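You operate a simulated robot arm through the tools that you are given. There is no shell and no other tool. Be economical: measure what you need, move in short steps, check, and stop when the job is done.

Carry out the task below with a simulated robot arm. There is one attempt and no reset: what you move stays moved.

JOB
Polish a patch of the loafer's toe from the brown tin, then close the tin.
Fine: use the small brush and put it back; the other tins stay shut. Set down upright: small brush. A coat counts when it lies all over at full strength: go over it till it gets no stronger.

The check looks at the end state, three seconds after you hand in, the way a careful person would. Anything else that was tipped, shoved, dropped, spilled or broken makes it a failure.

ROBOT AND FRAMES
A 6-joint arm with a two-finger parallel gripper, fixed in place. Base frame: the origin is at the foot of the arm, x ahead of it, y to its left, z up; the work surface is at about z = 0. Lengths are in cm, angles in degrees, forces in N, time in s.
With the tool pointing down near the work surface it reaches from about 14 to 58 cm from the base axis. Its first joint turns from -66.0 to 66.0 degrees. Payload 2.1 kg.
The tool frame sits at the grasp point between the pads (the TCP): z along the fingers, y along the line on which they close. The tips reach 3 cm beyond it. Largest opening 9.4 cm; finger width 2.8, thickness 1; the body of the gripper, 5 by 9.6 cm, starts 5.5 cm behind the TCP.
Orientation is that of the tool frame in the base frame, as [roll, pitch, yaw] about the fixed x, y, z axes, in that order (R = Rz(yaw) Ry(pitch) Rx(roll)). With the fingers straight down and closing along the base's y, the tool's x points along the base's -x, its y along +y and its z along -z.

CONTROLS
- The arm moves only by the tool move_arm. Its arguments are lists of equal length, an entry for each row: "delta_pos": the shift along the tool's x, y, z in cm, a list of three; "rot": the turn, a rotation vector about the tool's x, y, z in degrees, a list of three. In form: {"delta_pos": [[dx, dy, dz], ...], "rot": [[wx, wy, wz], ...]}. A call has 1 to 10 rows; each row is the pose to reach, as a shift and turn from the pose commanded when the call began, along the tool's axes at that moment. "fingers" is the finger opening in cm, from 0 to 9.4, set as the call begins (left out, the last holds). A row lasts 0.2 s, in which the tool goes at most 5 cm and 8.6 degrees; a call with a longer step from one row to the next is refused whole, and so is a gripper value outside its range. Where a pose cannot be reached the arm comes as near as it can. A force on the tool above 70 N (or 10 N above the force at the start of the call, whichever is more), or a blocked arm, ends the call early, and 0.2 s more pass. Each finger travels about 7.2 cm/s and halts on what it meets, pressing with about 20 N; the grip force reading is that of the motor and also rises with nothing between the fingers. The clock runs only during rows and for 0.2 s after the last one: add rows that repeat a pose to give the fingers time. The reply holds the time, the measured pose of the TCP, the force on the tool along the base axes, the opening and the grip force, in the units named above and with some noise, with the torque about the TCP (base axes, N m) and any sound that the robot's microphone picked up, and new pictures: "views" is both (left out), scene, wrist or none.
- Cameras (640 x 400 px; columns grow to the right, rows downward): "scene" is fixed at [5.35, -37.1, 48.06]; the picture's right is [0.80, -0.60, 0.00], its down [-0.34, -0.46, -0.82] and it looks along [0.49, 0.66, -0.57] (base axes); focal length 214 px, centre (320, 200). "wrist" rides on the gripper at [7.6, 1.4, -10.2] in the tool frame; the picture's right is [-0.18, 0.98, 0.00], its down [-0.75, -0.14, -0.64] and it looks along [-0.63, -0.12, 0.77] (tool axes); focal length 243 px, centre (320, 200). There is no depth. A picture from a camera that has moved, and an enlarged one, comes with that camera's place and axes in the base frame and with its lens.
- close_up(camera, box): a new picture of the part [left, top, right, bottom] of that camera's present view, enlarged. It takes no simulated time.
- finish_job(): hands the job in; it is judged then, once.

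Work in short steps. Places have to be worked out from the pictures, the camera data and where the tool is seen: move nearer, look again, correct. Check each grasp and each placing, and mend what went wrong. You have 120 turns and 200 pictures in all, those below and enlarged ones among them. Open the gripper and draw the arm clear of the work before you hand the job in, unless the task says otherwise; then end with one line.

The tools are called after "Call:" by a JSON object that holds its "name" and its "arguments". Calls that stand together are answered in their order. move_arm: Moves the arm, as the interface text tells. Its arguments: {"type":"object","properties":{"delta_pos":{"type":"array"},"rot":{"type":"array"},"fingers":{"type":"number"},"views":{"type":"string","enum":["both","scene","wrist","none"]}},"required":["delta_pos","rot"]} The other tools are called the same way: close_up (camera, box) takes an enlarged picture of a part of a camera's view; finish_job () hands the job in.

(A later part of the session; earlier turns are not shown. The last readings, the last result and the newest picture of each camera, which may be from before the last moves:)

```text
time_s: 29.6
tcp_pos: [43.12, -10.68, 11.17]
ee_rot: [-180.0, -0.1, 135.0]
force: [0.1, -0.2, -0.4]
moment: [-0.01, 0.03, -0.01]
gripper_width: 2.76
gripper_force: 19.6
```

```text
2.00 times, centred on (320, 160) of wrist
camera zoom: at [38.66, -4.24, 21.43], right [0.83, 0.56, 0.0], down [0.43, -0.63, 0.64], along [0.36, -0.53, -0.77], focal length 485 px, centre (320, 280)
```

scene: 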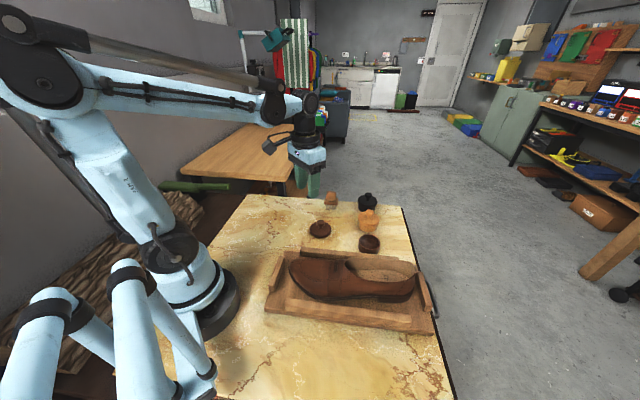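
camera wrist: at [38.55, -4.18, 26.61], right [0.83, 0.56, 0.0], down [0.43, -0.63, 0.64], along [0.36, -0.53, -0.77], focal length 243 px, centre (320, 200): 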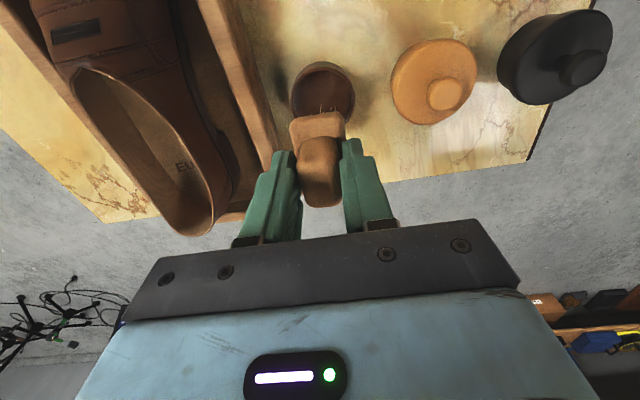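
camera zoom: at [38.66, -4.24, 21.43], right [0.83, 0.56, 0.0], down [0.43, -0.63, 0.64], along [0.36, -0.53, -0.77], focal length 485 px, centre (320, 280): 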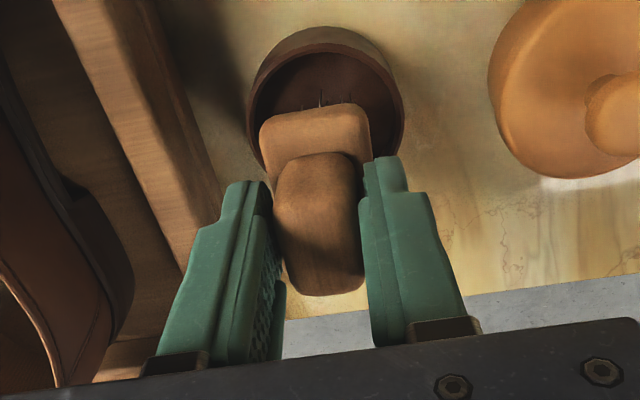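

Bristles sit ~0.7 cm off toward the +x/-y side of the tin. Shift to centre, then lower into the tin carefully.

Call:
{"name": "move_arm", "arguments": {"delta_pos": [[0.7, 0.28, 0], [0.7, 0.28, 0.5], [0.7, 0.28, 1.0], [0.7, 0.28, 1.4], [0.7, 0.28, 1.4]], "rot": [[0, 0, 0], [0, 0, 0], [0, 0, 0], [0, 0, 0], [0, 0, 0]], "views": "none"}}

Call:
{"name": "close_up", "arguments": {"camera": "scene", "box": [345, 210, 405, 258]}}

```text
time_s: 30.5
tcp_pos: [42.75, -9.78, 10.27]
ee_rot: [179.9, -0.2, 135.0]
force: [0.1, 1.1, 25.0]
moment: [0.33, 0.3, -0.02]
gripper_width: 2.8
gripper_force: 20.7
stopped in row 4: the force on the tool passed its limit (the readings are from after the stop); the commanded pose is now the measured one
```

```text
8.33 times, centred on (375, 234) of scene
camera zoom: at [5.34, -37.1, 48.07], right [0.8, -0.6, 0.0], down [-0.34, -0.46, -0.82], along [0.49, 0.66, -0.57], focal length 1787 px, centre (-138, -83)
```

zoom: 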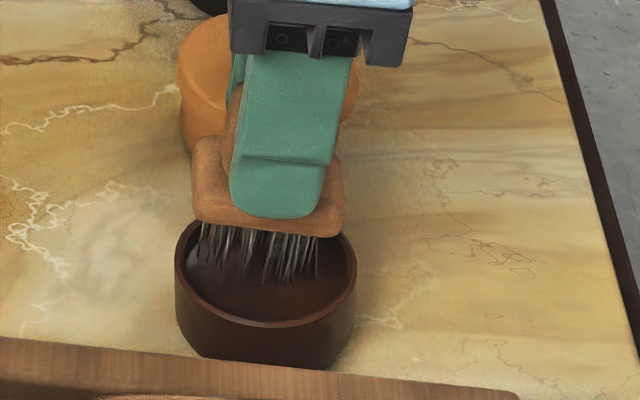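

Contact seems to be on the left end of the brush (moment suggests the rim). Rise clear and look.

Call:
{"name": "move_arm", "arguments": {"delta_pos": [[0, 0, -0.8], [0, 0, -1.6], [0, 0, -1.6]], "rot": [[0, 0, 0], [0, 0, 0], [0, 0, 0]], "views": "none"}}

Call:
{"name": "close_up", "arguments": {"camera": "scene", "box": [345, 210, 405, 258]}}

Call:
{"name": "close_up", "arguments": {"camera": "wrist", "box": [260, 60, 380, 180]}}

```text
time_s: 31.3
tcp_pos: [42.74, -9.73, 11.82]
ee_rot: [179.9, -0.2, 135.0]
force: [0.3, -0.1, -0.5]
moment: [0.01, -0.01, -0.01]
gripper_width: 2.76
gripper_force: 19.8
```

```text
8.33 times, centred on (375, 234) of scene
camera zoom: at [5.35, -37.1, 48.06], right [0.8, -0.6, 0.0], down [-0.34, -0.46, -0.82], along [0.49, 0.66, -0.57], focal length 1787 px, centre (-138, -83)
```

zoom: 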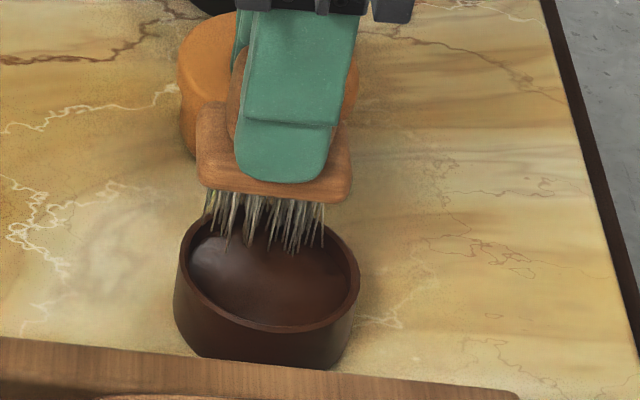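

```text
3.33 times, centred on (320, 120) of wrist
camera zoom: at [38.37, -3.37, 22.23], right [0.82, 0.57, 0.0], down [0.43, -0.63, 0.64], along [0.36, -0.53, -0.77], focal length 809 px, centre (320, 467)
```

zoom: 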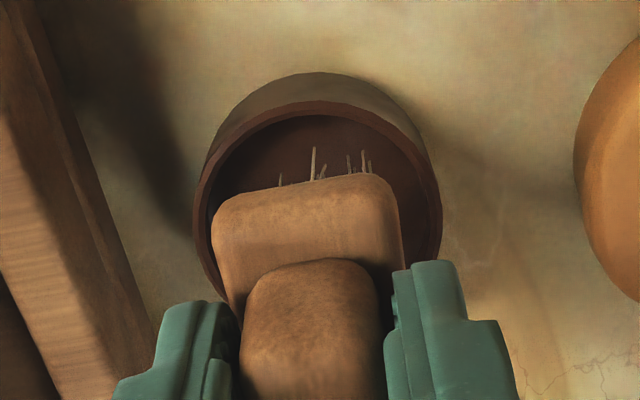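

Tin centre is about (42.7,-10.35); brush centre (42.83,-9.9). Shift (-0.15,-0.45) and descend to TCP 10.4.

Call:
{"name": "move_arm", "arguments": {"delta_pos": [[-0.2, -0.42, 0], [-0.2, -0.42, 0.5], [-0.2, -0.42, 0.9], [-0.2, -0.42, 1.2], [-0.2, -0.42, 1.4], [-0.2, -0.42, 1.4]], "rot": [[0, 0, 0], [0, 0, 0], [0, 0, 0], [0, 0, 0], [0, 0, 0], [0, 0, 0]], "views": "none"}}

Call:
{"name": "close_up", "arguments": {"camera": "scene", "box": [345, 210, 405, 258]}}

```text
time_s: 32.7
tcp_pos: [42.49, -10.24, 10.36]
ee_rot: [179.9, -0.3, 135.0]
force: [1.7, -0.4, -0.7]
moment: [0.01, 0.02, 0.0]
gripper_width: 2.8
gripper_force: 20.4
```

```text
8.33 times, centred on (375, 234) of scene
camera zoom: at [5.35, -37.1, 48.06], right [0.8, -0.6, 0.0], down [-0.34, -0.46, -0.82], along [0.49, 0.66, -0.57], focal length 1787 px, centre (-138, -83)
```

zoom: 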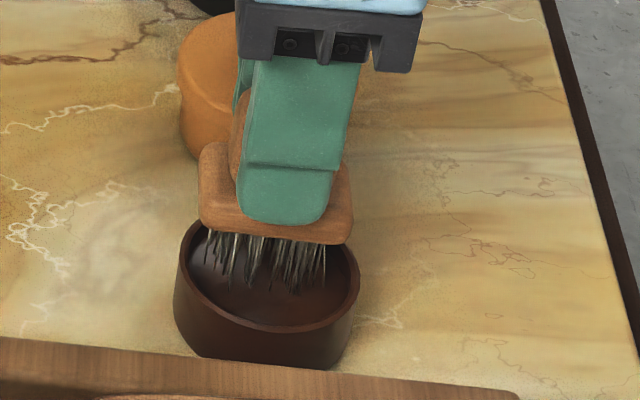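

No contact yet; lower further, watching force.

Call:
{"name": "move_arm", "arguments": {"delta_pos": [[0, 0, 0.2], [0, 0, 0.4], [0, 0, 0.4]], "rot": [[0, 0, 0], [0, 0, 0], [0, 0, 0]], "views": "none"}}

Call:
{"name": "move_arm", "arguments": {"delta_pos": [[0, 0, 0.15], [0, 0, 0.3], [0, 0, 0.3]], "rot": [[0, 0, 0], [0, 0, 0], [0, 0, 0]], "views": "none"}}

Call:
{"name": "close_up", "arguments": {"camera": "scene", "box": [345, 210, 405, 258]}}

```text
time_s: 33.5
tcp_pos: [42.64, -10.32, 10.35]
ee_rot: [179.9, -0.5, 135.0]
force: [1.4, -0.5, 20.7]
moment: [0.23, 0.23, -0.01]
gripper_width: 2.77
gripper_force: 20.3
stopped in row 3: the force on the tool passed its limit (the readings are from after the stop); the commanded pose is now the measured one
```

```text
time_s: 34.0
tcp_pos: [42.59, -10.09, 10.26]
ee_rot: [180.0, -0.5, 135.0]
force: [0.5, -1.8, 23.2]
moment: [0.25, 0.24, 0.0]
gripper_width: 2.75
gripper_force: 20.0
stopped in row 2: the force on the tool passed its limit (the readings are from after the stop); the commanded pose is now the measured one
```

```text
8.33 times, centred on (375, 234) of scene
camera zoom: at [5.34, -37.1, 48.07], right [0.8, -0.6, 0.0], down [-0.34, -0.46, -0.82], along [0.49, 0.66, -0.57], focal length 1787 px, centre (-138, -83)
```

zoom: 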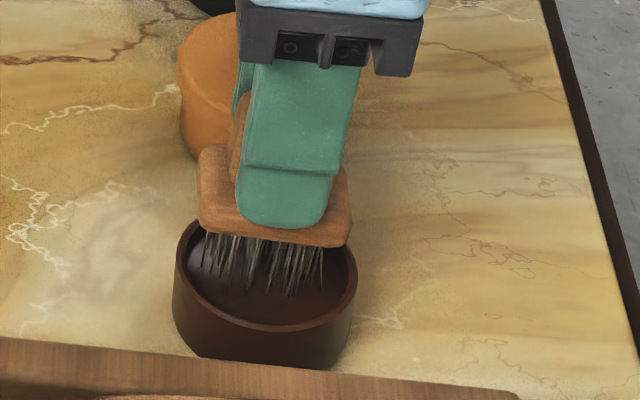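

Contact at the same height. Lift and inspect the bristles for colour and tilt.

Call:
{"name": "move_arm", "arguments": {"delta_pos": [[0, 0, -2], [0, 0, -4], [0, 0, -6], [0, 0, -6]], "rot": [[0, 0, 0], [0, 0, 0], [0, 0, 0], [0, 0, 0]], "views": "none"}}

Call:
{"name": "close_up", "arguments": {"camera": "scene", "box": [340, 190, 410, 258]}}

Call:
{"name": "close_up", "arguments": {"camera": "wrist", "box": [260, 60, 380, 180]}}

```text
time_s: 35.0
tcp_pos: [42.49, -10.21, 16.23]
ee_rot: [-180.0, -0.6, 134.9]
force: [0.3, 0.1, 0.0]
moment: [-0.01, -0.01, 0.0]
gripper_width: 2.76
gripper_force: 20.2
```

```text
5.88 times, centred on (375, 224) of scene
camera zoom: at [5.35, -37.1, 48.06], right [0.8, -0.6, 0.0], down [-0.34, -0.46, -0.82], along [0.49, 0.66, -0.57], focal length 1262 px, centre (-4, 59)
```

zoom: 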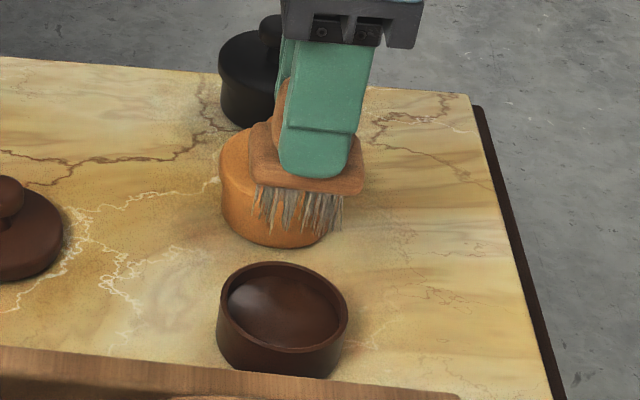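

```text
3.33 times, centred on (320, 120) of wrist
camera zoom: at [38.37, -3.88, 26.65], right [0.82, 0.57, 0.0], down [0.44, -0.64, 0.63], along [0.36, -0.52, -0.77], focal length 809 px, centre (320, 467)
```

zoom: 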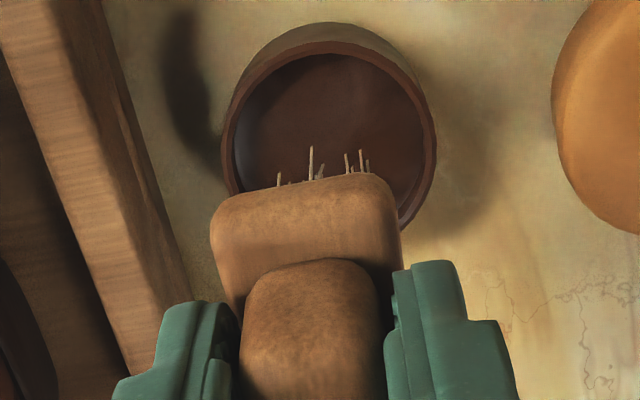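

Bristles are still grey: nothing picked up, contact was at one end. I'll shift 0.4 along the brush axis away from that end, level the tool, and come down gently.

Call:
{"name": "move_arm", "arguments": {"delta_pos": [[-0.4, 0, 2], [-0.4, 0, 4], [-0.4, 0, 5], [-0.4, 0, 5.6], [-0.4, 0, 5.8], [-0.4, 0, 5.9], [-0.4, 0, 5.9]], "rot": [[0.42, 0.42, 0], [0.42, 0.42, 0], [0.42, 0.42, 0], [0.42, 0.42, 0], [0.42, 0.42, 0], [0.42, 0.42, 0], [0.42, 0.42, 0]], "views": "none"}}

Call:
{"name": "move_arm", "arguments": {"delta_pos": [[0, 0, 0.05], [0, 0, 0.1], [0, 0, 0.15], [0, 0, 0.15]], "rot": [[0, 0, 0], [0, 0, 0], [0, 0, 0], [0, 0, 0]], "views": "none"}}

Call:
{"name": "close_up", "arguments": {"camera": "scene", "box": [345, 210, 405, 258]}}

```text
time_s: 36.6
tcp_pos: [42.85, -10.43, 10.38]
ee_rot: [-179.6, -1.1, 135.0]
force: [0.3, 0.1, -0.5]
moment: [0.0, 0.03, 0.0]
gripper_width: 2.78
gripper_force: 20.1
```

```text
time_s: 37.6
tcp_pos: [42.88, -10.54, 10.19]
ee_rot: [-179.6, -1.1, 134.9]
force: [-4.5, 1.2, 36.0]
moment: [0.36, 1.27, -0.05]
gripper_width: 2.81
gripper_force: 19.8
```

```text
8.33 times, centred on (375, 234) of scene
camera zoom: at [5.33, -37.09, 48.07], right [0.8, -0.6, 0.0], down [-0.34, -0.46, -0.82], along [0.49, 0.66, -0.57], focal length 1787 px, centre (-138, -83)
```

zoom: 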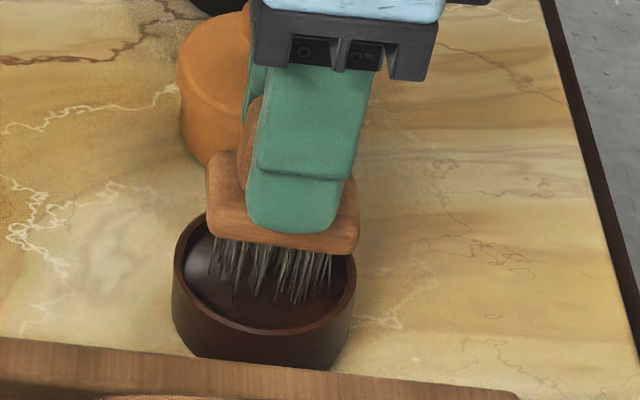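

Contact point is at the bristles' left-front corner, inside the tin, so this is the polish surface. I'll swirl gently here and then inspect.

Call:
{"name": "move_arm", "arguments": {"delta_pos": [[0, 0, -0.05], [-0.2, 0, 0], [-0.1, 0.2, 0], [0.2, 0, 0], [0.1, -0.2, 0], [-0.2, 0, 0], [0, 0, 0], [0, 0, -2], [0, 0, -5], [0, 0, -5]], "rot": [[-0.4, 0, 0], [-0.4, 1, 0], [-0.4, 2, 0], [-0.4, 2, 0], [-0.4, 2, 0], [-0.4, 0, 0], [-0.4, 0, 0], [-0.4, -1.1, 0], [-0.4, -1.1, 0], [-0.4, -1.1, 0]], "views": "none"}}

Call:
{"name": "close_up", "arguments": {"camera": "scene", "box": [345, 190, 405, 258]}}

```text
time_s: 39.8
tcp_pos: [42.86, -10.43, 15.26]
ee_rot: [-180.0, 0.1, 135.2]
force: [0.2, -0.2, -0.8]
moment: [-0.03, -0.02, -0.03]
gripper_width: 2.77
gripper_force: 19.7
```

```text
5.88 times, centred on (375, 224) of scene
camera zoom: at [5.35, -37.1, 48.06], right [0.8, -0.6, 0.0], down [-0.34, -0.46, -0.82], along [0.49, 0.66, -0.57], focal length 1262 px, centre (-4, 59)
```

zoom: 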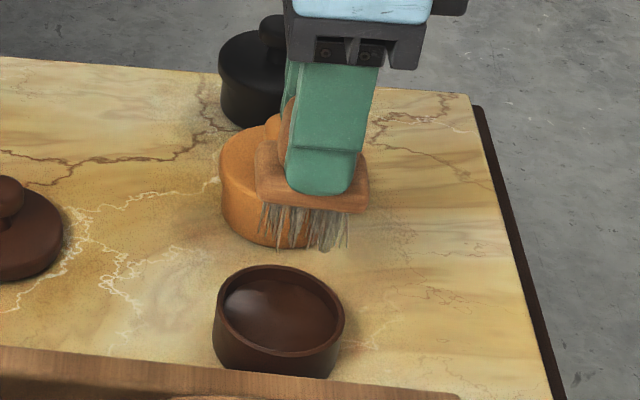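

Zoom in more on the bristles.

Call:
{"name": "close_up", "arguments": {"camera": "scene", "box": [362, 210, 392, 235]}}

Call:
{"name": "close_up", "arguments": {"camera": "scene", "box": [360, 232, 390, 257]}}

```text
16.00 times, centred on (377, 222) of scene
camera zoom: at [5.35, -37.1, 48.06], right [0.8, -0.6, 0.0], down [-0.34, -0.46, -0.82], along [0.49, 0.66, -0.57], focal length 3432 px, centre (-592, -160)
```

zoom: 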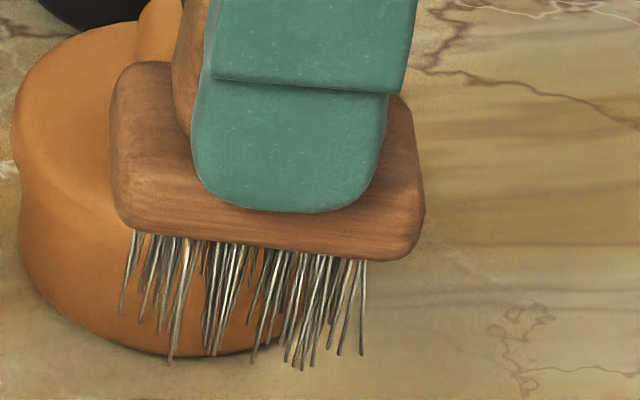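

```text
16.00 times, centred on (375, 244) of scene
camera zoom: at [5.35, -37.1, 48.06], right [0.8, -0.6, 0.0], down [-0.34, -0.46, -0.82], along [0.49, 0.66, -0.57], focal length 3432 px, centre (-560, -512)
```

zoom: 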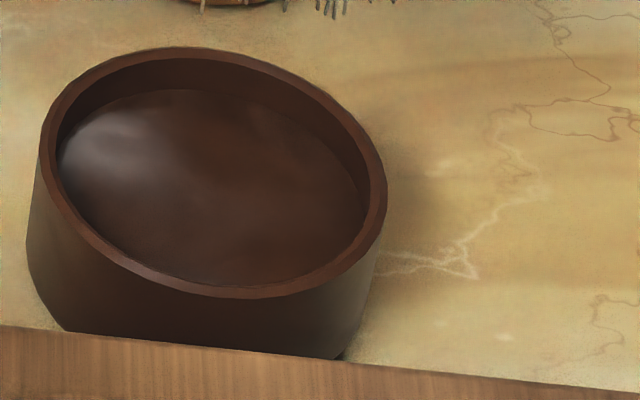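

Unclear whether that contact is polish or rim. Test: tilt the tool 4° so the other end leads, keep the bristles centred, and press until contact to see where the contact moves.

Call:
{"name": "move_arm", "arguments": {"delta_pos": [[-0.3, 0.05, 2], [-0.45, 0.05, 4], [-0.45, 0.05, 4.6], [-0.45, 0.05, 4.9], [-0.45, 0.05, 5.0], [-0.45, 0.05, 5.1], [-0.45, 0.05, 5.15], [-0.45, 0.05, 5.15]], "rot": [[0, 2, 0], [0, 4, 0], [0, 4, 0], [0, 4, 0], [0, 4, 0], [0, 4, 0], [0, 4, 0], [0, 4, 0]], "views": "none"}}

Call:
{"name": "close_up", "arguments": {"camera": "scene", "box": [355, 222, 395, 254]}}

```text
time_s: 41.2
tcp_pos: [43.42, -10.88, 10.48]
ee_rot: [179.9, -3.8, 135.2]
force: [0.7, 0.5, 22.8]
moment: [-0.32, -0.29, -0.03]
gripper_width: 2.81
gripper_force: 20.1
stopped in row 6: the force on the tool passed its limit (the readings are from after the stop); the commanded pose is now the measured one
```

```text
12.50 times, centred on (375, 238) of scene
camera zoom: at [5.34, -37.09, 48.07], right [0.8, -0.6, 0.0], down [-0.34, -0.46, -0.82], along [0.49, 0.66, -0.57], focal length 2681 px, centre (-368, -275)
```

zoom: 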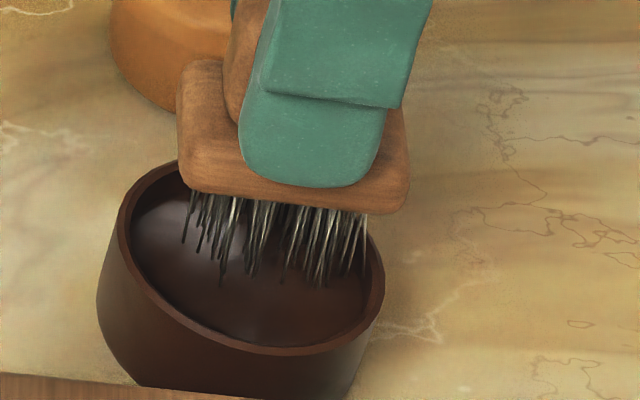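

Contact flipped to the other end, but the bristles are ~0.5 cm too far right. Recentre with a smaller tilt (2°) and press again.

Call:
{"name": "move_arm", "arguments": {"delta_pos": [[0, 0, -0.6], [0.7, 0, -0.6], [0.7, 0, -0.2], [0.7, 0, 0.05], [0.7, 0, 0.2], [0.7, 0, 0.3], [0.7, 0, 0.3]], "rot": [[0, 0, 0], [0, -2, 0], [0, -2, 0], [0, -2, 0], [0, -2, 0], [0, -2, 0], [0, -2, 0]], "views": "none"}}

Call:
{"name": "close_up", "arguments": {"camera": "scene", "box": [355, 222, 395, 254]}}

```text
time_s: 42.8
tcp_pos: [42.91, -10.35, 10.1]
ee_rot: [179.7, -2.0, 135.0]
force: [1.7, 4.9, 38.4]
moment: [1.36, 0.2, -0.02]
gripper_width: 2.79
gripper_force: 20.1
```

```text
12.50 times, centred on (375, 238) of scene
camera zoom: at [5.33, -37.09, 48.07], right [0.8, -0.6, 0.0], down [-0.34, -0.46, -0.82], along [0.49, 0.66, -0.57], focal length 2681 px, centre (-368, -275)
```

zoom: 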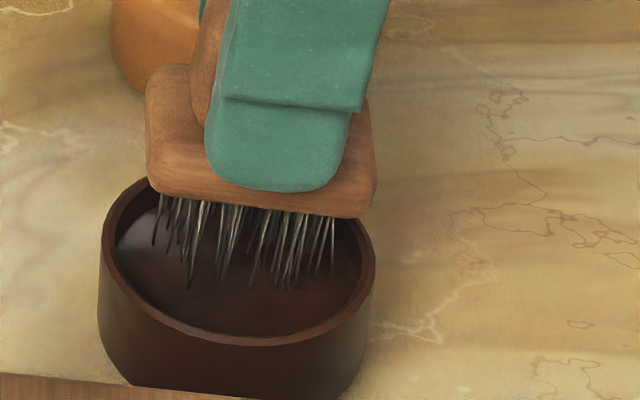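

The evidence is ambiguous, so test the polish height directly: lift, tilt the brush 25° so only one end goes into the tin's middle.

Call:
{"name": "move_arm", "arguments": {"delta_pos": [[0, 0, -1.5], [0, 0, -3], [-1, 0, -3], [-2, 0, -3], [-2.7, 0, -3], [-2.7, 0, -3]], "rot": [[0, 0, 0], [0, 0, 0], [0.2, 8, 0], [0.2, 16, 0], [0.2, 23, 0], [0.2, 23, 0]], "views": "wrist"}}

Call:
{"name": "close_up", "arguments": {"camera": "scene", "box": [345, 200, 405, 258]}}

Call:
{"name": "close_up", "arguments": {"camera": "wrist", "box": [240, 60, 400, 200]}}

```text
time_s: 44.2
tcp_pos: [44.77, -12.33, 12.97]
ee_rot: [-179.9, -24.9, 135.1]
force: [0.0, -0.6, -0.1]
moment: [-0.01, 0.01, 0.01]
gripper_width: 2.78
gripper_force: 19.4
camera wrist: at [44.05, -9.34, 25.57], right [0.81, 0.58, -0.08], down [0.58, -0.77, 0.27], along [0.09, -0.26, -0.96], focal length 243 px, centre (320, 200)
```

wrist: 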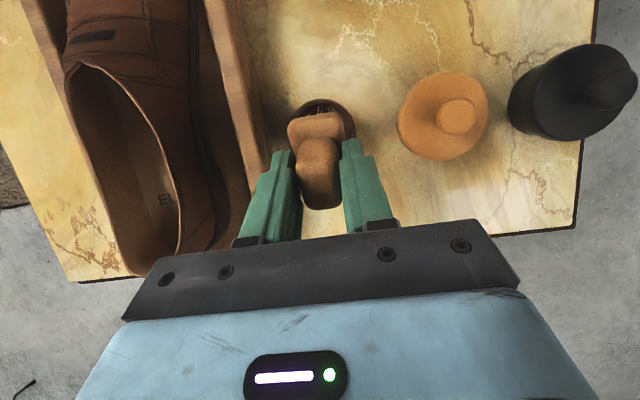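

```text
6.90 times, centred on (375, 229) of scene
camera zoom: at [5.35, -37.1, 48.06], right [0.8, -0.6, 0.0], down [-0.34, -0.46, -0.82], along [0.49, 0.66, -0.57], focal length 1479 px, centre (-59, 0)
```

zoom: 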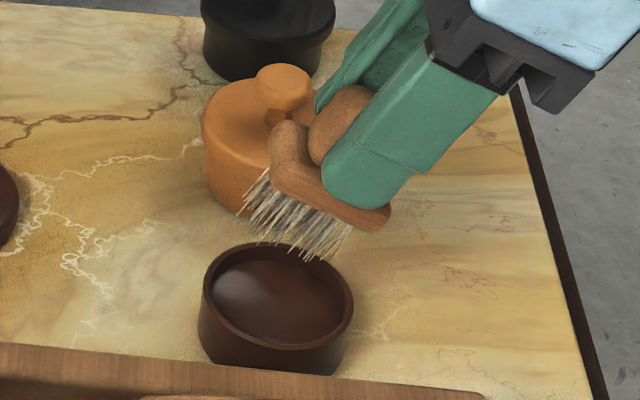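

```text
2.86 times, centred on (320, 130) of wrist
camera zoom: at [44.05, -9.34, 25.57], right [0.81, 0.58, -0.08], down [0.58, -0.77, 0.27], along [0.09, -0.26, -0.96], focal length 693 px, centre (320, 400)
```

zoom: 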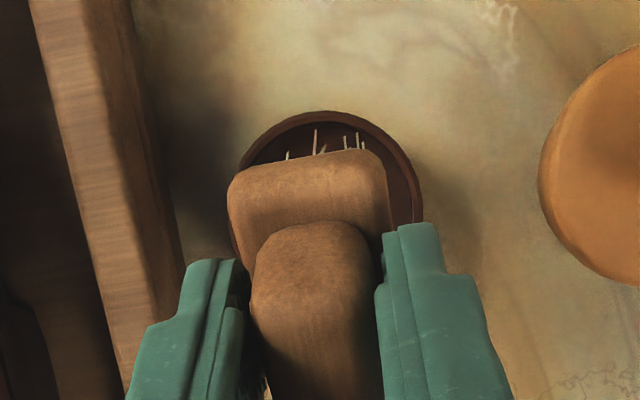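

This nearly top-down view puts the tin centre at (42.67,-10.05). Shift slightly and lower the tilted end into the polish.

Call:
{"name": "move_arm", "arguments": {"delta_pos": [[0.45, 0, 0.21], [-0.06, 0, 1.3], [-0.48, 0, 2.2], [-0.61, 0, 2.48], [-0.65, 0, 2.57], [-0.69, 0, 2.66], [-0.69, 0, 2.66]], "rot": [[0, 0, 0], [0, 0, 0], [0, 0, 0], [0, 0, 0], [0, 0, 0], [0, 0, 0], [0, 0, 0]], "views": "none"}}

Call:
{"name": "close_up", "arguments": {"camera": "scene", "box": [350, 215, 400, 255]}}

```text
time_s: 45.8
tcp_pos: [44.57, -11.93, 10.34]
ee_rot: [-179.9, -24.9, 135.1]
force: [0.3, 0.2, -0.2]
moment: [0.01, 0.0, -0.01]
gripper_width: 2.8
gripper_force: 20.2
```

```text
10.00 times, centred on (375, 235) of scene
camera zoom: at [5.35, -37.1, 48.06], right [0.8, -0.6, 0.0], down [-0.34, -0.46, -0.82], along [0.49, 0.66, -0.57], focal length 2145 px, centre (-230, -150)
```

zoom: 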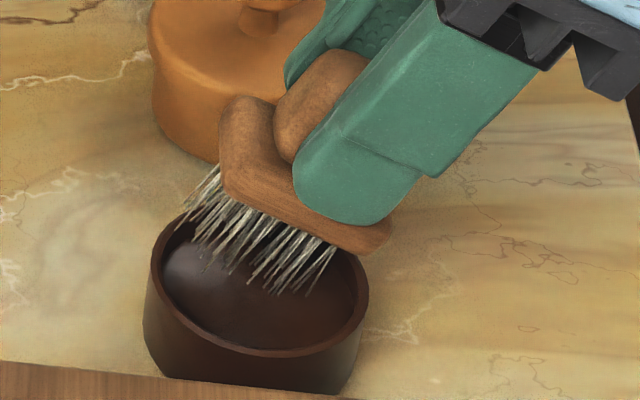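

Lower further in 0.1–0.15 steps to find the polish.

Call:
{"name": "move_arm", "arguments": {"delta_pos": [[-0.06, 0, 0.14], [-0.13, 0, 0.27], [-0.17, 0, 0.36], [-0.17, 0, 0.36]], "rot": [[0, 0, 0], [0, 0, 0], [0, 0, 0], [0, 0, 0]], "views": "none"}}

Call:
{"name": "move_arm", "arguments": {"delta_pos": [[-0.06, 0, 0.14], [-0.13, 0, 0.27], [-0.13, 0, 0.27]], "rot": [[0, 0, 0], [0, 0, 0], [0, 0, 0]], "views": "none"}}

Call:
{"name": "close_up", "arguments": {"camera": "scene", "box": [350, 215, 400, 255]}}

```text
time_s: 46.8
tcp_pos: [44.61, -11.9, 9.87]
ee_rot: [-179.9, -24.8, 135.1]
force: [-0.5, 0.2, -1.0]
moment: [0.02, 0.01, 0.01]
gripper_width: 2.79
gripper_force: 20.2
```

```text
time_s: 47.6
tcp_pos: [44.48, -11.94, 9.82]
ee_rot: [-179.9, -24.9, 135.1]
force: [2.4, -1.6, 34.6]
moment: [0.13, 0.12, -0.02]
gripper_width: 2.78
gripper_force: 19.7
```

```text
10.00 times, centred on (375, 235) of scene
camera zoom: at [5.33, -37.09, 48.07], right [0.8, -0.6, 0.0], down [-0.34, -0.46, -0.82], along [0.49, 0.66, -0.57], focal length 2145 px, centre (-230, -150)
```

zoom: 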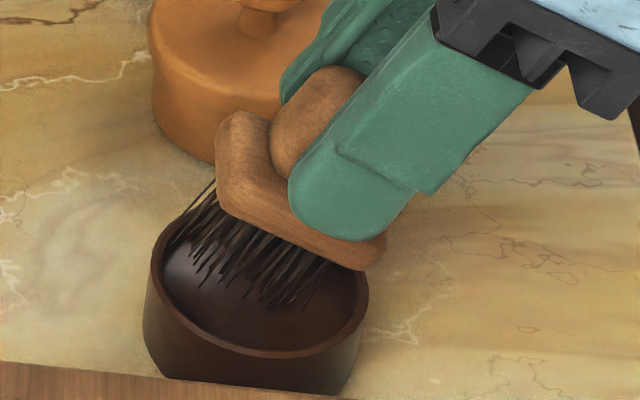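

The bristles turned brown at tip height ~2.0: loaded. Lift straight up and level the tool.

Call:
{"name": "move_arm", "arguments": {"delta_pos": [[0.85, 0, -1.81], [2.1, 0, -4.5], [3.8, 0, -8.2], [5.1, 0, -10.9], [5.1, 0, -10.9], [5.1, 0, -10.9]], "rot": [[0, 0, 0], [0, 0, 0], [0, -8, 0], [0, -16.5, 0], [0, -24.9, 0], [0, -24.9, 0]], "views": "none"}}

Call:
{"name": "close_up", "arguments": {"camera": "scene", "box": [340, 180, 410, 258]}}

```text
time_s: 49.0
tcp_pos: [44.49, -11.9, 21.71]
ee_rot: [-179.9, 0.2, 135.1]
force: [-0.4, 0.3, -0.4]
moment: [-0.02, -0.01, 0.02]
gripper_width: 2.75
gripper_force: 19.4
```

```text
5.13 times, centred on (375, 219) of scene
camera zoom: at [5.35, -37.1, 48.06], right [0.8, -0.6, 0.0], down [-0.34, -0.46, -0.82], along [0.49, 0.66, -0.57], focal length 1100 px, centre (38, 103)
```

zoom: 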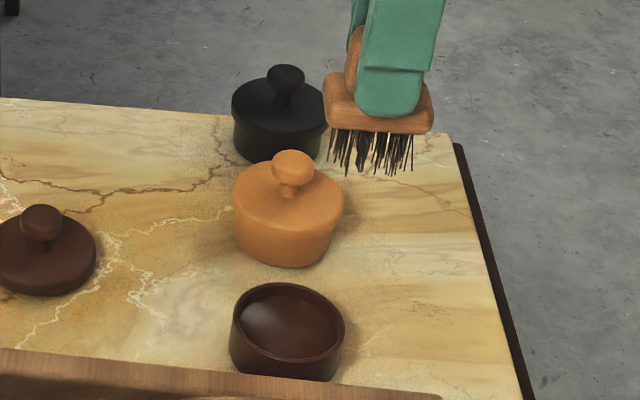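

Bristles are loaded with brown. Move over the shoe to view the toe from the wrist.

Call:
{"name": "move_arm", "arguments": {"delta_pos": [[2, -3.4, -2.3], [4, -6.9, -2.3], [6, -10.4, -2.3], [8.06, -13.86, -2.3], [8.06, -13.86, -2.3]], "rot": [[0, 0, 0], [0, 0, 0], [0, 0, 0], [0, 0, 0], [0, 0, 0]], "views": "both"}}

Call:
{"name": "close_up", "arguments": {"camera": "wrist", "box": [200, 0, 440, 180]}}

Call:
{"name": "close_up", "arguments": {"camera": "scene", "box": [270, 220, 370, 310]}}

```text
time_s: 50.2
tcp_pos: [29.03, -15.91, 23.79]
ee_rot: [-179.9, 0.1, 135.1]
force: [0.3, -0.1, -0.6]
moment: [-0.02, -0.02, 0.03]
gripper_width: 2.79
gripper_force: 19.9
camera wrist: at [24.55, -9.43, 34.15], right [0.82, 0.57, 0.0], down [0.43, -0.63, 0.64], along [0.36, -0.53, -0.77], focal length 243 px, centre (320, 200)
```

scene: 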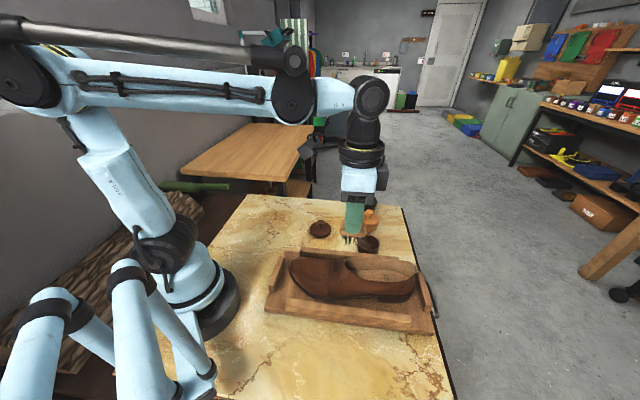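
wrist: 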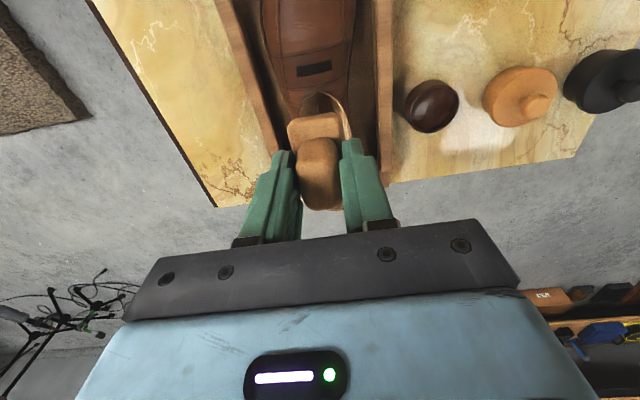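

```text
2.22 times, centred on (320, 90) of wrist
camera zoom: at [24.55, -9.43, 34.15], right [0.82, 0.57, 0.0], down [0.43, -0.63, 0.64], along [0.36, -0.53, -0.77], focal length 539 px, centre (320, 444)
```

zoom: 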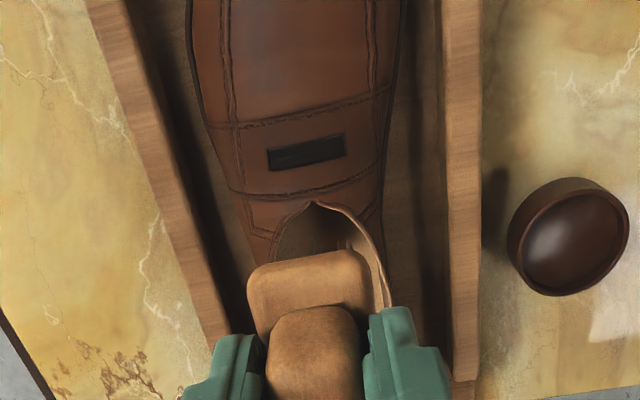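

```text
4.44 times, centred on (320, 265) of scene
camera zoom: at [5.34, -37.1, 48.06], right [0.8, -0.6, 0.0], down [-0.34, -0.46, -0.82], along [0.49, 0.66, -0.57], focal length 953 px, centre (320, -89)
```

zoom: 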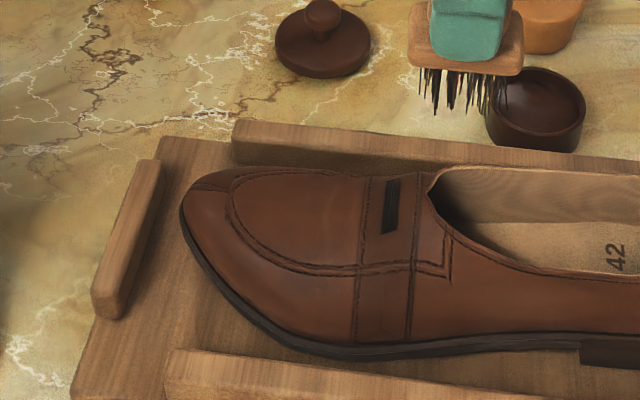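

No patch is marked; the apron on the toe is the place, centre about (23.8,-10). Move above it, backwards along the shoe.

Call:
{"name": "move_arm", "arguments": {"delta_pos": [[3, 0.2, 0], [6, 0.4, 0], [7.85, 0.5, 2], [7.85, 0.5, 5], [7.85, 0.5, 5]], "rot": [[0, 0, 0], [0, 0, 0], [0, 0, 0], [0, 0, 0], [0, 0, 0]], "views": "none"}}

Call:
{"name": "close_up", "arguments": {"camera": "wrist", "box": [200, 0, 440, 180]}}

Call:
{"name": "close_up", "arguments": {"camera": "scene", "box": [270, 200, 370, 310]}}

```text
time_s: 51.4
tcp_pos: [23.78, -10.01, 18.94]
ee_rot: [-179.9, 0.2, 135.1]
force: [0.4, 0.1, -1.3]
moment: [0.0, 0.01, -0.03]
gripper_width: 2.77
gripper_force: 20.0
```

```text
2.22 times, centred on (320, 90) of wrist
camera zoom: at [19.46, -3.59, 29.31], right [0.82, 0.57, 0.0], down [0.43, -0.63, 0.64], along [0.36, -0.53, -0.77], focal length 539 px, centre (320, 444)
```

zoom: 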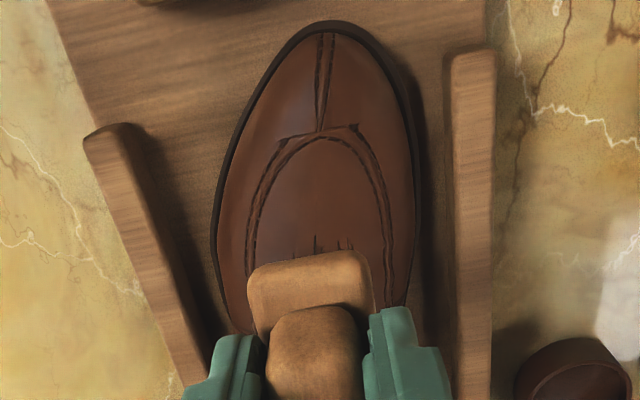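

```text
3.64 times, centred on (320, 255) of scene
camera zoom: at [5.35, -37.1, 48.06], right [0.8, -0.6, 0.0], down [-0.34, -0.46, -0.82], along [0.49, 0.66, -0.57], focal length 780 px, centre (320, 0)
```

zoom: 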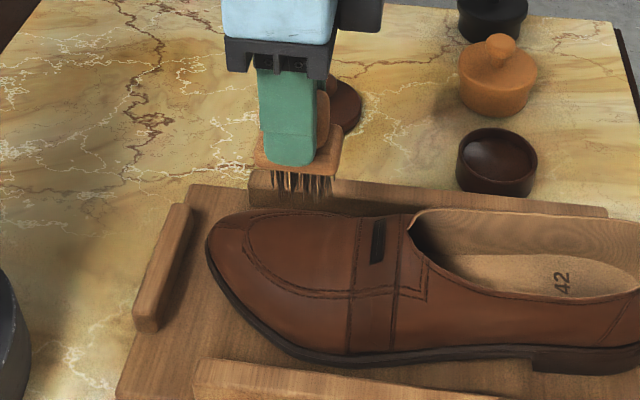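

Apron front edge at about (21.9,-7.2,5.8); surface slopes ~13° toward the toe. Pitch the brush 12° to match and come to just above the apron.

Call:
{"name": "move_arm", "arguments": {"delta_pos": [[0.8, 0.1, 0], [2.37, 0.23, 1], [2.37, 0.23, 2.5], [2.37, 0.23, 3.4], [2.37, 0.23, 3.4]], "rot": [[0, -6, 0], [0, -12, 0], [0, -12, 0], [0, -12, 0], [0, -12, 0]], "views": "none"}}

Call:
{"name": "close_up", "arguments": {"camera": "scene", "box": [280, 225, 350, 300]}}

```text
time_s: 52.6
tcp_pos: [22.21, -8.35, 15.47]
ee_rot: [-179.9, 12.1, 135.1]
force: [0.0, 0.1, -1.1]
moment: [0.01, -0.03, -0.02]
gripper_width: 2.77
gripper_force: 19.8
```

```text
5.33 times, centred on (315, 262) of scene
camera zoom: at [5.35, -37.1, 48.06], right [0.8, -0.6, 0.0], down [-0.34, -0.46, -0.82], along [0.49, 0.66, -0.57], focal length 1144 px, centre (347, -133)
```

zoom: 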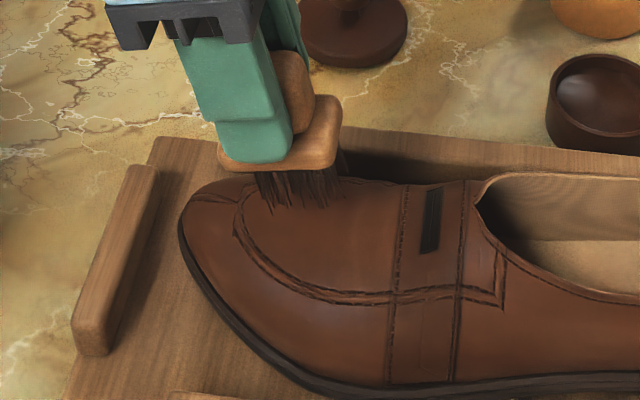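

Lower vertically in small steps to contact.

Call:
{"name": "move_arm", "arguments": {"delta_pos": [[0.06, 0, 0.29], [0.12, 0, 0.59], [0.17, 0, 0.78], [0.21, 0, 0.98], [0.21, 0, 0.98]], "rot": [[0, 0, 0], [0, 0, 0], [0, 0, 0], [0, 0, 0], [0, 0, 0]], "views": "none"}}

Call:
{"name": "move_arm", "arguments": {"delta_pos": [[0.03, 0, 0.15], [0.06, 0, 0.29], [0.1, 0, 0.49], [0.1, 0, 0.49]], "rot": [[0, 0, 0], [0, 0, 0], [0, 0, 0], [0, 0, 0]], "views": "none"}}

Call:
{"name": "close_up", "arguments": {"camera": "scene", "box": [280, 225, 350, 300]}}

```text
time_s: 53.8
tcp_pos: [22.32, -8.35, 14.63]
ee_rot: [-179.8, 12.1, 135.1]
force: [-0.6, 0.9, -1.4]
moment: [0.04, -0.03, 0.04]
gripper_width: 2.76
gripper_force: 20.1
```

```text
time_s: 54.8
tcp_pos: [22.25, -8.4, 13.9]
ee_rot: [-179.9, 12.1, 135.1]
force: [-0.4, 0.4, -1.0]
moment: [-0.06, -0.03, 0.02]
gripper_width: 2.76
gripper_force: 20.0
```

```text
5.33 times, centred on (315, 262) of scene
camera zoom: at [5.35, -37.1, 48.06], right [0.8, -0.6, 0.0], down [-0.34, -0.46, -0.82], along [0.49, 0.66, -0.57], focal length 1144 px, centre (347, -133)
```

zoom: 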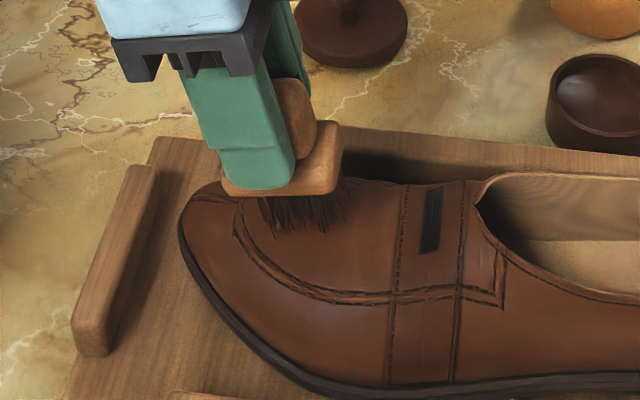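

Still no contact; continue down.

Call:
{"name": "move_arm", "arguments": {"delta_pos": [[0.04, 0, 0.2], [0.08, 0, 0.39], [0.12, 0, 0.55], [0.12, 0, 0.55]], "rot": [[0, 0, 0], [0, 0, 0], [0, 0, 0], [0, 0, 0]], "views": "none"}}

Call:
{"name": "close_up", "arguments": {"camera": "scene", "box": [280, 225, 350, 300]}}

```text
time_s: 55.5
tcp_pos: [22.17, -8.31, 13.74]
ee_rot: [-179.7, 11.9, 135.2]
force: [-5.2, 3.2, 20.3]
moment: [-0.22, -0.07, -0.04]
gripper_width: 2.76
gripper_force: 19.8
stopped in row 3: the force on the tool passed its limit (the readings are from after the stop); the commanded pose is now the measured one
```

```text
5.33 times, centred on (315, 262) of scene
camera zoom: at [5.34, -37.1, 48.07], right [0.8, -0.6, 0.0], down [-0.34, -0.46, -0.82], along [0.49, 0.66, -0.57], focal length 1144 px, centre (347, -133)
```

zoom: 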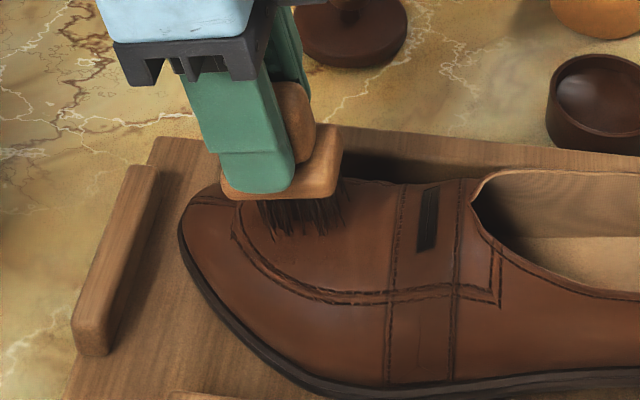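

Contact made; the normal shows ~16° slope. Match pitch, then do gentle strokes along the shoe and lift to inspect.

Call:
{"name": "move_arm", "arguments": {"delta_pos": [[0.54, 0, -0.1], [0.54, 0, 0.02], [1.1, 0, 0.08], [1.6, 0, 0.13], [1.0, 0, 0.07], [0.4, 0, 0.02], [-0.2, 0, -0.03], [0.2, 0, 0], [0.54, 0, -1.5], [1.5, 0, -5]], "rot": [[0, -4, 0], [0, -4, 0], [0, -4, 0], [0, -4, 0], [0, -4, 0], [0, -4, 0], [0, -4, 0], [0, -4, 0], [0, -4, 0], [0, -4, 0]], "views": "none"}}

Call:
{"name": "close_up", "arguments": {"camera": "scene", "box": [280, 225, 350, 300]}}

Call:
{"name": "close_up", "arguments": {"camera": "wrist", "box": [200, 0, 440, 180]}}

```text
time_s: 57.7
tcp_pos: [20.45, -6.44, 18.25]
ee_rot: [-179.8, 15.9, 135.2]
force: [-0.5, -0.5, -1.0]
moment: [0.0, 0.01, 0.0]
gripper_width: 2.78
gripper_force: 20.2
```

```text
5.33 times, centred on (315, 262) of scene
camera zoom: at [5.35, -37.1, 48.06], right [0.8, -0.6, 0.0], down [-0.34, -0.46, -0.82], along [0.49, 0.66, -0.57], focal length 1144 px, centre (347, -133)
```

zoom: 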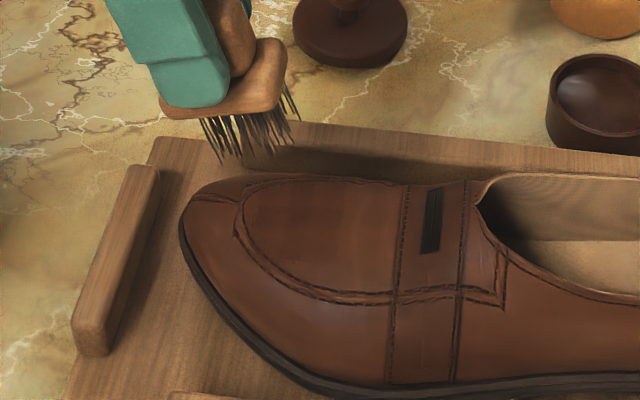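

```text
2.22 times, centred on (320, 90) of wrist
camera zoom: at [14.41, 1.73, 26.09], right [0.82, 0.57, 0.05], down [0.29, -0.49, 0.82], along [0.49, -0.66, -0.56], focal length 539 px, centre (320, 444)
```

zoom: 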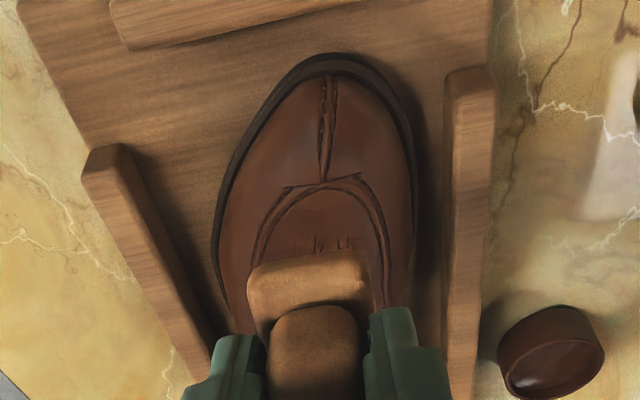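

Zoom to see the coat.

Call:
{"name": "close_up", "arguments": {"camera": "scene", "box": [295, 252, 340, 285]}}

Call:
{"name": "close_up", "arguments": {"camera": "wrist", "box": [280, 55, 370, 120]}}

```text
12.12 times, centred on (318, 268) of scene
camera zoom: at [5.35, -37.1, 48.06], right [0.8, -0.6, 0.0], down [-0.34, -0.46, -0.82], along [0.49, 0.66, -0.57], focal length 2600 px, centre (350, -630)
```

zoom: 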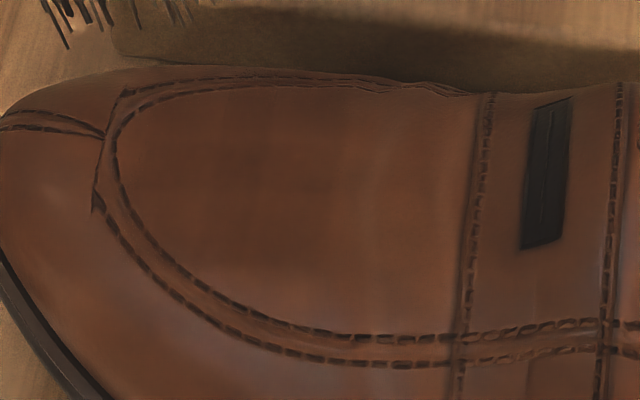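

```text
6.15 times, centred on (325, 88) of wrist
camera zoom: at [14.41, 1.73, 26.09], right [0.82, 0.57, 0.05], down [0.29, -0.49, 0.82], along [0.49, -0.66, -0.56], focal length 1493 px, centre (289, 892)
```

zoom: 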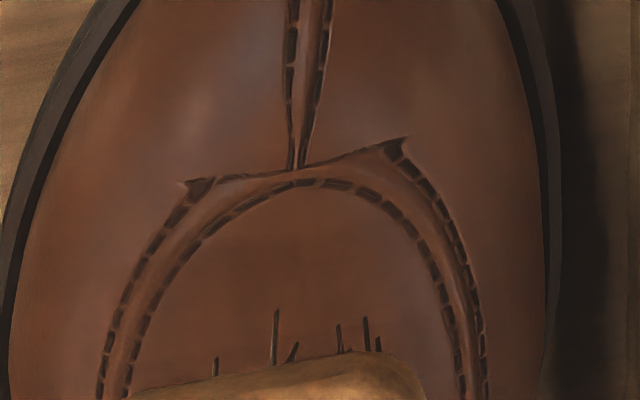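

A faint darker patch has formed on the apron. Go back and make more passes, ending in contact to read the force.

Call:
{"name": "move_arm", "arguments": {"delta_pos": [[-0.6, 0, 2.5], [-0.6, 0, 4.6], [-0.6, 0, 5.05], [0, 0, 5.08], [0.5, 0, 5.15], [0, 0, 5.08], [-0.6, 0, 5.05], [-1.2, 0, 5.05], [-1.2, 0, 5.05], [-0.6, 0, 5.05]], "rot": [[0, 0, 0], [0, 0, 0], [0, 0, 0], [0, 0, 0], [0, 0, 0], [0, 0, 0], [0, 0, 0], [0, 0, 0], [0, 0, 0], [0, 0, 0]], "views": "none"}}

Call:
{"name": "close_up", "arguments": {"camera": "scene", "box": [295, 245, 340, 285]}}

```text
time_s: 59.9
tcp_pos: [21.83, -7.98, 13.66]
ee_rot: [-179.7, 15.9, 135.1]
force: [0.4, -1.7, 3.1]
moment: [-0.01, -0.09, -0.01]
gripper_width: 2.78
gripper_force: 19.6
```

```text
10.00 times, centred on (318, 265) of scene
camera zoom: at [5.35, -37.1, 48.06], right [0.8, -0.6, 0.0], down [-0.34, -0.46, -0.82], along [0.49, 0.66, -0.57], focal length 2145 px, centre (345, -450)
```

zoom: 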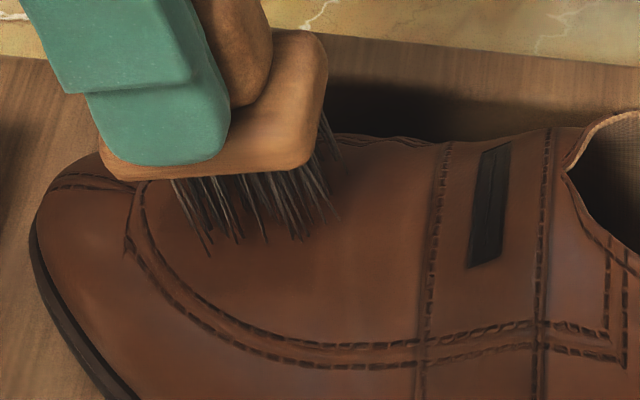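

Light contact (~3 N) and the coat darkens. More passes with slightly more pressure and a little lateral spread.

Call:
{"name": "move_arm", "arguments": {"delta_pos": [[0.6, 0, 0.1], [1.0, 0.4, 0.15], [0.2, 0.4, 0.1], [-0.6, 0.4, 0.08], [-0.6, 0, 0.06], [0.2, 0, 0.08], [1.0, -0.4, 0.15], [0.2, -0.4, 0.1], [-0.6, -0.4, 0.08], [0, 0, 0.06]], "rot": [[0, 0, 0], [0, 0, 0], [0, 0, 0], [0, 0, 0], [0, 0, 0], [0, 0, 0], [0, 0, 0], [0, 0, 0], [0, 0, 0], [0, 0, 0]], "views": "none"}}

Call:
{"name": "move_arm", "arguments": {"delta_pos": [[0, 0, -1], [1, 0, -4], [2.5, 0, -5]], "rot": [[0, 0, 0], [0, 0, 0], [0, 0, 0]], "views": "none"}}

Call:
{"name": "close_up", "arguments": {"camera": "scene", "box": [285, 235, 345, 285]}}

```text
time_s: 62.1
tcp_pos: [22.05, -8.09, 13.62]
ee_rot: [-179.5, 16.2, 135.2]
force: [-4.6, -4.8, 21.8]
moment: [-0.25, 0.19, -0.02]
gripper_width: 2.79
gripper_force: 19.9
```

```text
time_s: 62.9
tcp_pos: [19.16, -5.25, 17.51]
ee_rot: [-179.7, 15.8, 135.2]
force: [-1.1, 0.2, -0.7]
moment: [-0.01, 0.0, -0.01]
gripper_width: 2.75
gripper_force: 19.8
```

```text
8.00 times, centred on (315, 260) of scene
camera zoom: at [5.35, -37.1, 48.06], right [0.8, -0.6, 0.0], down [-0.34, -0.46, -0.82], along [0.49, 0.66, -0.57], focal length 1716 px, centre (360, -280)
```

zoom: 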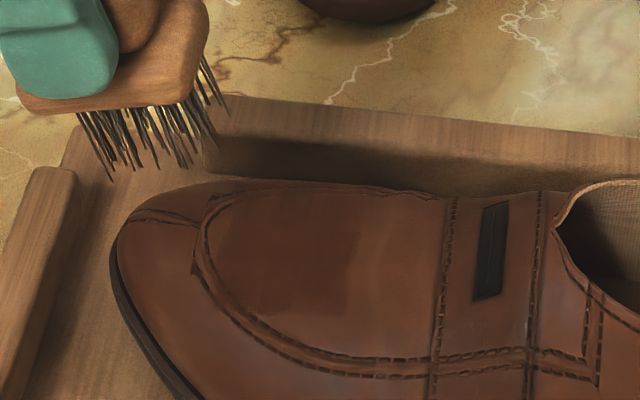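

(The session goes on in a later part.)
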